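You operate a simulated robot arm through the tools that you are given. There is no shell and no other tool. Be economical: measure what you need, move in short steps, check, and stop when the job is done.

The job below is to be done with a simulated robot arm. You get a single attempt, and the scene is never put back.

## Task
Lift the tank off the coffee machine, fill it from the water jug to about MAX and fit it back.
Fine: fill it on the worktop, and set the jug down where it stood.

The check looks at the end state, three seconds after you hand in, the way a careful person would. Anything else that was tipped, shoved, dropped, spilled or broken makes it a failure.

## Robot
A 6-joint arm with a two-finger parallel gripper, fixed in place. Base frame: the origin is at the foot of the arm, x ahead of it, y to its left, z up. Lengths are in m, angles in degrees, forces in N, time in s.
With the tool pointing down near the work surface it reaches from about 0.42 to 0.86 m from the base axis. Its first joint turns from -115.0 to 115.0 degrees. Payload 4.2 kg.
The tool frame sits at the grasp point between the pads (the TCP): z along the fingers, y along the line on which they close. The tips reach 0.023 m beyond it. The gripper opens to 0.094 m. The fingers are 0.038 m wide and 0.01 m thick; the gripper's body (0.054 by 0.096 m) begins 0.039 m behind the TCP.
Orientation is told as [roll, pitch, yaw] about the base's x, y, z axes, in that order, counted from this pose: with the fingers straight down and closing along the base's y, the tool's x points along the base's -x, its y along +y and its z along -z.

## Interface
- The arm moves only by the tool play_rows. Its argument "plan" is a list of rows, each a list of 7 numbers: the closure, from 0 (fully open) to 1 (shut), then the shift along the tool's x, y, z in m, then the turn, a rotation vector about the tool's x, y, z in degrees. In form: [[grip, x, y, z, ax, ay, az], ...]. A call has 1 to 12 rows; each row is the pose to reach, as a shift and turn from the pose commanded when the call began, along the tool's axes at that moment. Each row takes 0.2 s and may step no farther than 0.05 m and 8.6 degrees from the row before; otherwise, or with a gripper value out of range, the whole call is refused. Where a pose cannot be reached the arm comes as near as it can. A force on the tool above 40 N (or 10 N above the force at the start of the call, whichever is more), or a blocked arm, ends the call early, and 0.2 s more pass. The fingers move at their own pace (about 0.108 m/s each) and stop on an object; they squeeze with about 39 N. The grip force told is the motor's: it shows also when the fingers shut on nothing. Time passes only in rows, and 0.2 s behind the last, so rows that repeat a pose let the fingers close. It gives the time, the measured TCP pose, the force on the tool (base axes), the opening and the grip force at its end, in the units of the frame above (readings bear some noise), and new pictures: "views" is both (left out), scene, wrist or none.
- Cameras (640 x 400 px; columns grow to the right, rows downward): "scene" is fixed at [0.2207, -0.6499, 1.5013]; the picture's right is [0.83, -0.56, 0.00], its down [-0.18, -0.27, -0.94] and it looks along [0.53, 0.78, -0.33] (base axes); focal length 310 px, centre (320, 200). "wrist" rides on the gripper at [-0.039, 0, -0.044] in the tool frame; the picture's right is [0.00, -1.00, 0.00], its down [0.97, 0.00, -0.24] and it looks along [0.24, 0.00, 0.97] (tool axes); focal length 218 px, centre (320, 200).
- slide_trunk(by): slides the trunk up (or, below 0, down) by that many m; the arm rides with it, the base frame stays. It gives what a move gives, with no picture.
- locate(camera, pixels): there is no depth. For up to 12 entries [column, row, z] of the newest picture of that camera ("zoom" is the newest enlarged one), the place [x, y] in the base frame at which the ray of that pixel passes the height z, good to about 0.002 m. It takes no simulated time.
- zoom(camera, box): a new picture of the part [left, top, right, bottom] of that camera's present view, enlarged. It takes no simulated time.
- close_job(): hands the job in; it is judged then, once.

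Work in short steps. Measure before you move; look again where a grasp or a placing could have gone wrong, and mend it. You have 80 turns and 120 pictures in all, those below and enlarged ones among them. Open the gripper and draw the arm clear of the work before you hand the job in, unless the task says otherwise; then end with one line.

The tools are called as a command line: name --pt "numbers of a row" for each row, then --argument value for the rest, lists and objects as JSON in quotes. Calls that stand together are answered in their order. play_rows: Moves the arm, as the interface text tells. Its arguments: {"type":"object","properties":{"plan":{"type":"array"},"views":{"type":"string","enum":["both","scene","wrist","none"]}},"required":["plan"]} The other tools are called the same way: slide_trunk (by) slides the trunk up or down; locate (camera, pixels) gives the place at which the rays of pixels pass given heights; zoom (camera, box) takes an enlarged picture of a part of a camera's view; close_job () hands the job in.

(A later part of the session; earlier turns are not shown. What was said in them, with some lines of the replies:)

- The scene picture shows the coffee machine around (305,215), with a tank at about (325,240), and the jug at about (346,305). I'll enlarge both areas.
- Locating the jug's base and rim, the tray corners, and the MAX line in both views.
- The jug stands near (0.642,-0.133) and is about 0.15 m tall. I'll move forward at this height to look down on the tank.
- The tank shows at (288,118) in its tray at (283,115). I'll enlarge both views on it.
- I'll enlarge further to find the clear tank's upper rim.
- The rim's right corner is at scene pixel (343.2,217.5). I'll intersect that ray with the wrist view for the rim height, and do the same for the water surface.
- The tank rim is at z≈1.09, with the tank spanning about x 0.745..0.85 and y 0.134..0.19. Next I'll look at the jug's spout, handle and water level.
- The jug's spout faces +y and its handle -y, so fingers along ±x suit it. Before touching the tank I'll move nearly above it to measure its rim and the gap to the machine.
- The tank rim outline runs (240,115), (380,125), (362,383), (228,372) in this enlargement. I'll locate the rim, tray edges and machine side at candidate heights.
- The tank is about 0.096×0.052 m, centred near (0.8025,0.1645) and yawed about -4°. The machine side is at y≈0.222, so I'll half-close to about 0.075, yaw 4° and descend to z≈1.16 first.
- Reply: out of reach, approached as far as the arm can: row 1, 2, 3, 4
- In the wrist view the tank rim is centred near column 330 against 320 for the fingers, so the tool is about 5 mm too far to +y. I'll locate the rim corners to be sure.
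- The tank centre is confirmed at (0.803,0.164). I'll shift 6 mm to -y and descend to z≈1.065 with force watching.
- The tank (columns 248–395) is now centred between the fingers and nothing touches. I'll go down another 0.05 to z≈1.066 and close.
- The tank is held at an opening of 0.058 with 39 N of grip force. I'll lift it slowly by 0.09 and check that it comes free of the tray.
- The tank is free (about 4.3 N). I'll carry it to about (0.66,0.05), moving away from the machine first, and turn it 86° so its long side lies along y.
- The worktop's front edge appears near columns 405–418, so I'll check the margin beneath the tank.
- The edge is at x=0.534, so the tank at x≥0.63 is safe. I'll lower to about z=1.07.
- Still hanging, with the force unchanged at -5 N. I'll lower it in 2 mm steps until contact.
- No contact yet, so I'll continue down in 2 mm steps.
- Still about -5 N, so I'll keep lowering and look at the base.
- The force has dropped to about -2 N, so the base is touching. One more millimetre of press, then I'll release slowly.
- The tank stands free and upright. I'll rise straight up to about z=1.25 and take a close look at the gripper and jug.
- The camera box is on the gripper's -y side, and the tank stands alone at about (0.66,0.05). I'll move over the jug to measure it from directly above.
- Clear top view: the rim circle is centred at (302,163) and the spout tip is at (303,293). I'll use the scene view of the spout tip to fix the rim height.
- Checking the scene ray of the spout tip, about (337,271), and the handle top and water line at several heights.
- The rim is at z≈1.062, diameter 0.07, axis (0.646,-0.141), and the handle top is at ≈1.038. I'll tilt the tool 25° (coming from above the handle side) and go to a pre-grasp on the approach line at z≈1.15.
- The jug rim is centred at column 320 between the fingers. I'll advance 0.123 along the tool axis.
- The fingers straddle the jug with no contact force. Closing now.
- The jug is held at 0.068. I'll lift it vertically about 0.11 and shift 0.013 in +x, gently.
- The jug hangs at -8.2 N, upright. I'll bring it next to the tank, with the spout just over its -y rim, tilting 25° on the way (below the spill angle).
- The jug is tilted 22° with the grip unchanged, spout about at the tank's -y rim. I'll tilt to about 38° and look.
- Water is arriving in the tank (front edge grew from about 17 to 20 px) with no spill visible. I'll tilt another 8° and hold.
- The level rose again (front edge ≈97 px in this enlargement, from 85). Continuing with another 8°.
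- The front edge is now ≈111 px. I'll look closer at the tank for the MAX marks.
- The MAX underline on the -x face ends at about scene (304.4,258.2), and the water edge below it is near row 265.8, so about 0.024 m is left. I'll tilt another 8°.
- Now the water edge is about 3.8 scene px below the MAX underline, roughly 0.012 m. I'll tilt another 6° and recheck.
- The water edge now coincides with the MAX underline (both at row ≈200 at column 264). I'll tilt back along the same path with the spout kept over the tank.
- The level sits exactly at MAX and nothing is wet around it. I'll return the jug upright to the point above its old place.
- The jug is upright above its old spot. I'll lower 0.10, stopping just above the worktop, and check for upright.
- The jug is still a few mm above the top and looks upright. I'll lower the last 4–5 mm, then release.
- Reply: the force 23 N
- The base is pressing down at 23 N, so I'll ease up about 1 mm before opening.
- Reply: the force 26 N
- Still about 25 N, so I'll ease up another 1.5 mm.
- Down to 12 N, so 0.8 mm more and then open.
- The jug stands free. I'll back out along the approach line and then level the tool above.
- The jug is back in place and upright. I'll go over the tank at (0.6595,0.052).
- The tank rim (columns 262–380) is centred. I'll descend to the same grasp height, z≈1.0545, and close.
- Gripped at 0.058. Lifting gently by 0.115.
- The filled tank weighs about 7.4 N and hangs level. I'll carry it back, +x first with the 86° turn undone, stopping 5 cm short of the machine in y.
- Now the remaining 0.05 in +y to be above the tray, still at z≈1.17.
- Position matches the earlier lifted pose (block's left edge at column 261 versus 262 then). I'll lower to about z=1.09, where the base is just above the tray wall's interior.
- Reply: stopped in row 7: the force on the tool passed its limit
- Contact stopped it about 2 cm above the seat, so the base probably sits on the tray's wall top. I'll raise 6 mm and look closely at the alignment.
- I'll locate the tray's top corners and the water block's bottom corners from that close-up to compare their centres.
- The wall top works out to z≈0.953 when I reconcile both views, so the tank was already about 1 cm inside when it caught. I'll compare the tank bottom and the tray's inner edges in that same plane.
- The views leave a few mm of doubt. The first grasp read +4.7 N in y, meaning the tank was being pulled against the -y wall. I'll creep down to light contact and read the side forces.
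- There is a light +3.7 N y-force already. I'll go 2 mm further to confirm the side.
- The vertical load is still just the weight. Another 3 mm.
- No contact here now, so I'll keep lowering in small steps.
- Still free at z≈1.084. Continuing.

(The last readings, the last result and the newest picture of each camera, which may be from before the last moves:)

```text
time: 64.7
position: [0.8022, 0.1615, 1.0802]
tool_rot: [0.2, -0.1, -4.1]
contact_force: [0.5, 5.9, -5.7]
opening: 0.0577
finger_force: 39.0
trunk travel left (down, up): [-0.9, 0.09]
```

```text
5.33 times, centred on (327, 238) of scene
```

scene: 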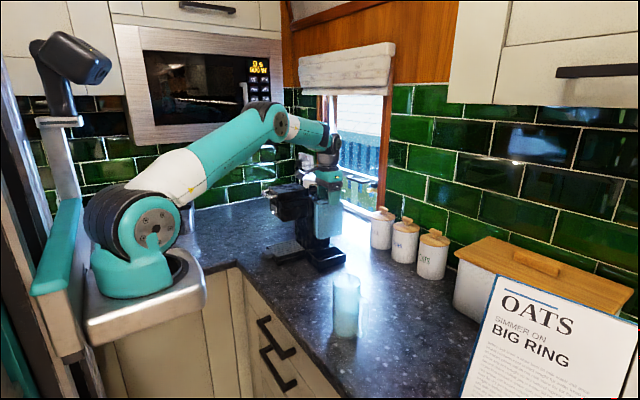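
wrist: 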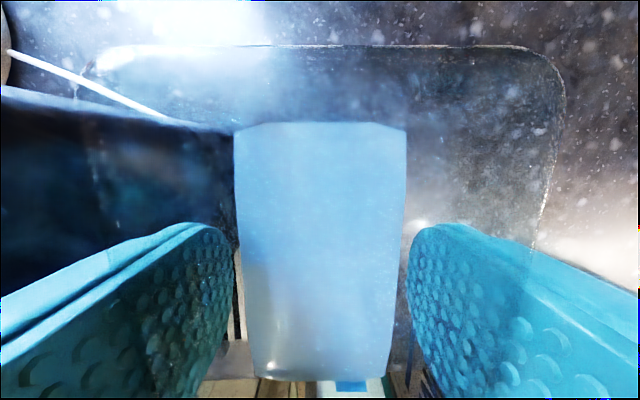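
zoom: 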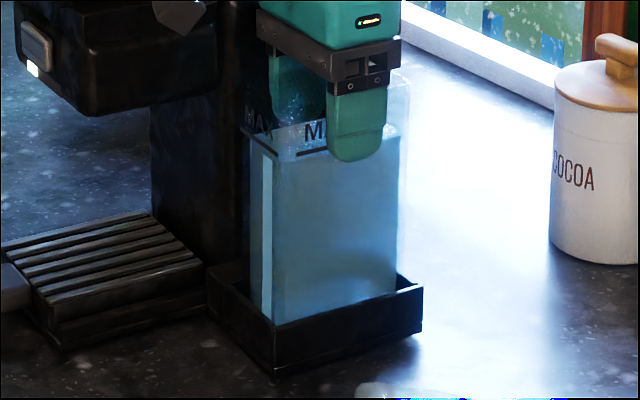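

It is going in, with +5.9 N in y (rubbing the -y wall). I'll shift +1.5 mm in y and keep lowering.

play_rows --pt "0.7 0 0.001 0 0 0 0" --pt "0.7 0 0.0015 0.001 0 0 0" --pt "0.7 0 0.0015 0.002 0 0 0" --pt "0.7 0 0.0015 0.003 0 0 0" --pt "0.7 0 0.0015 0.004 0 0 0" --pt "0.7 0 0.0015 0.004 0 0 0" --views "none"

```text
time: 66.1
position: [0.8031, 0.1638, 1.0756]
tool_rot: [0.0, -0.1, -4.0]
contact_force: [-0.8, -0.1, -7.6]
opening: 0.058
finger_force: 38.6
trunk travel left (down, up): [-0.9, 0.09]
```

The side force is gone. I'll lower further toward the seat, expected at about z=1.07.

play_rows --pt "0.7 0 0 0.001 0 0 0" --pt "0.7 0 0 0.002 0 0 0" --pt "0.7 0 0 0.003 0 0 0" --pt "0.7 0 0 0.004 0 0 0" --pt "0.7 0 0 0.004 0 0 0" --views "none"

```text
time: 67.3
position: [0.8014, 0.1652, 1.0714]
tool_rot: [-0.1, -0.2, -4.0]
contact_force: [0.6, -0.5, -8.4]
opening: 0.058
finger_force: 38.7
trunk travel left (down, up): [-0.9, 0.09]
```

Still hanging at -8 N, so another 3 mm.

play_rows --pt "0.7 0 0 0.001 0 0 0" --pt "0.7 0 0 0.002 0 0 0" --pt "0.7 0 0 0.003 0 0 0" --pt "0.7 0 0 0.003 0 0 0" --views "none"

```text
time: 68.3
position: [0.8021, 0.1632, 1.0703]
tool_rot: [0.0, -0.1, -4.0]
contact_force: [-0.5, 0.1, -7.1]
opening: 0.0579
finger_force: 38.9
trunk travel left (down, up): [-0.9, 0.09]
```

Continuing 3 mm more.

play_rows --pt "0.7 0 0 0.001 0 0 0" --pt "0.7 0 0 0.002 0 0 0" --pt "0.7 0 0 0.003 0 0 0" --pt "0.7 0 0 0.003 0 0 0" --views "none"

zoom --camera "scene" --box '[302, 200, 352, 275]'

```text
time: 69.3
position: [0.8014, 0.1648, 1.0689]
tool_rot: [0.2, -0.4, -3.9]
contact_force: [-9.6, 0.7, 24.5]
opening: 0.0579
finger_force: 38.9
trunk travel left (down, up): [-0.9, 0.09]
```

```text
5.33 times, centred on (327, 238) of scene
```

zoom: 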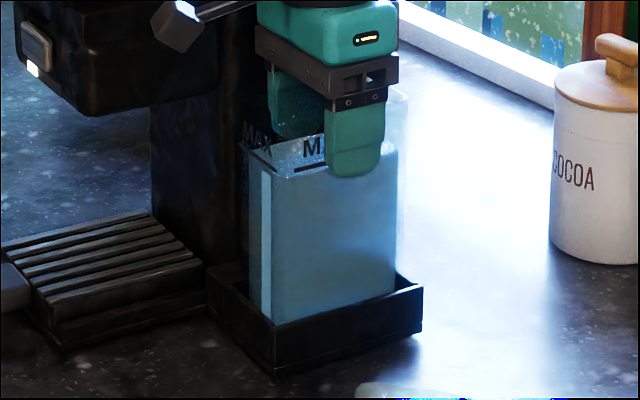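

It is seated at z≈1.069, as predicted, and the MAX line is back at its original image height. I'll ease up 1 mm to relieve the press and open to 0.075.

play_rows --pt "0.7 0 0 -0.001 0 0 0" --pt "0.7 0 0 -0.0015 0 0 0" --pt "0.7 0 0 -0.0015 0 0 0" --pt "0.3 0 0 -0.0015 0 0 0" --pt "0.2 0 0 -0.0015 0 0 0" --pt "0.2 0 0 -0.0015 0 0 0" --views "wrist"

```text
time: 70.7
position: [0.8027, 0.163, 1.0678]
tool_rot: [0.0, 0.0, -3.9]
contact_force: [-0.5, 0.7, 0.2]
opening: 0.0754
finger_force: 0.2
trunk travel left (down, up): [-0.9, 0.09]
```

wrist: 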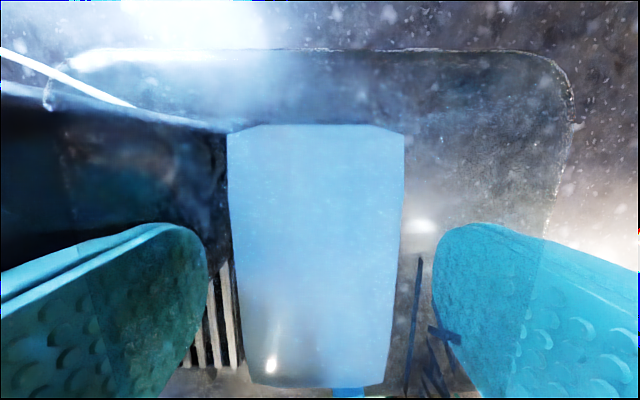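

The fingers are clear on both sides. I'll rise straight up to above the machine's height.

play_rows --pt "0.2 0 0 -0.02 0 0 0" --pt "0.2 0 0 -0.045 0 0 0" --pt "0.2 0 0 -0.08 0 0 0" --pt "0.2 0 0 -0.12 0 0 0" --pt "0.2 0 0 -0.16 0 0 0" --pt "0.2 0.02 -0.01 -0.2 0 0 0" --pt "0.1 0.06 -0.03 -0.22 0 0 0" --pt "0 0.1 -0.05 -0.24 0 0 0" --pt "0 0.14 -0.06 -0.26 0 0 0" --pt "0 0.18 -0.06 -0.28 0 0 0" --pt "0 0.22 -0.06 -0.28 0 0 0" --pt "0 0.22 -0.06 -0.28 0 0 0"

zoom --camera "scene" --box '[302, 200, 352, 275]'

zoom --camera "scene" --box '[270, 190, 400, 350]'

```text
time: 73.3
position: [0.5762, 0.1155, 1.3463]
tool_rot: [0.2, -0.2, -4.0]
contact_force: [-0.9, 0.7, 0.9]
opening: 0.0939
finger_force: 0.0
trunk travel left (down, up): [-0.9, 0.09]
```

scene: 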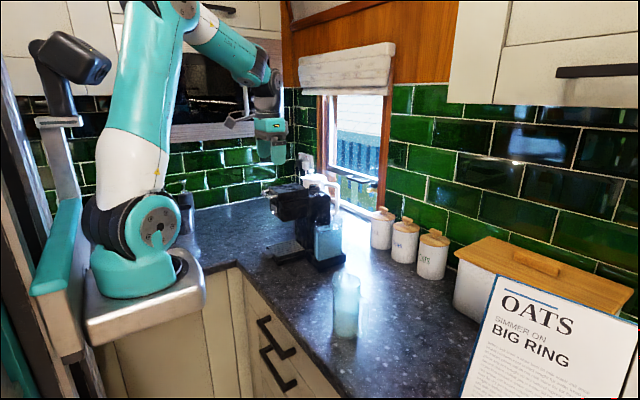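
wrist: 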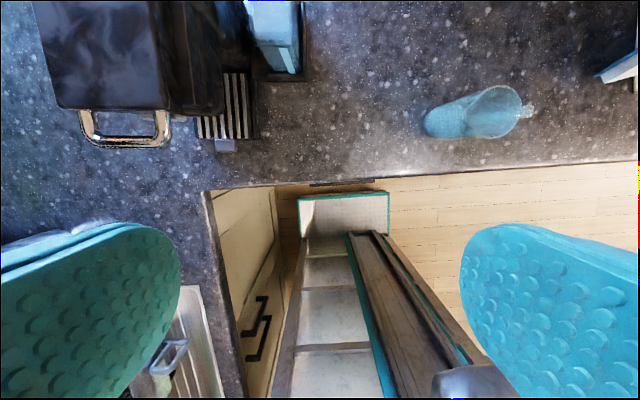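

```text
5.33 times, centred on (327, 238) of scene
```

zoom: 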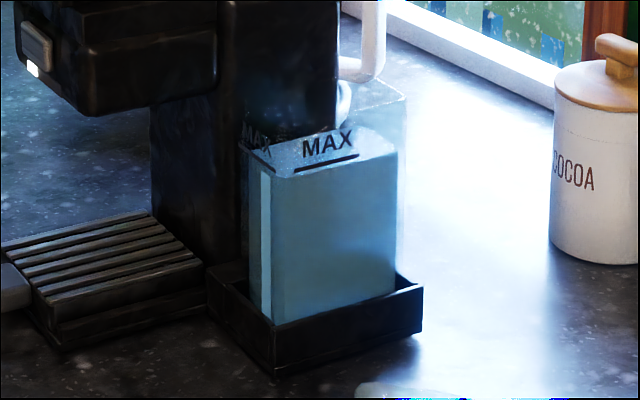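

```text
2.50 times, centred on (335, 270) of scene
```

zoom: 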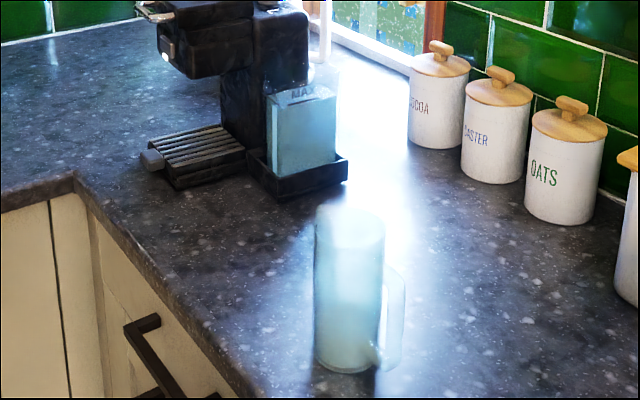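

The tank is seated in its tray with water at the MAX line, the jug is upright where it stood, and nothing else has moved. The gripper is open and the arm is clear, so I'm handing in.

close_job

```text
The job is handed in.
```

The tank was filled on the worktop to the MAX line and fitted back into the coffee machine. The jug is back upright in its place, with no spills seen in the final pictures.
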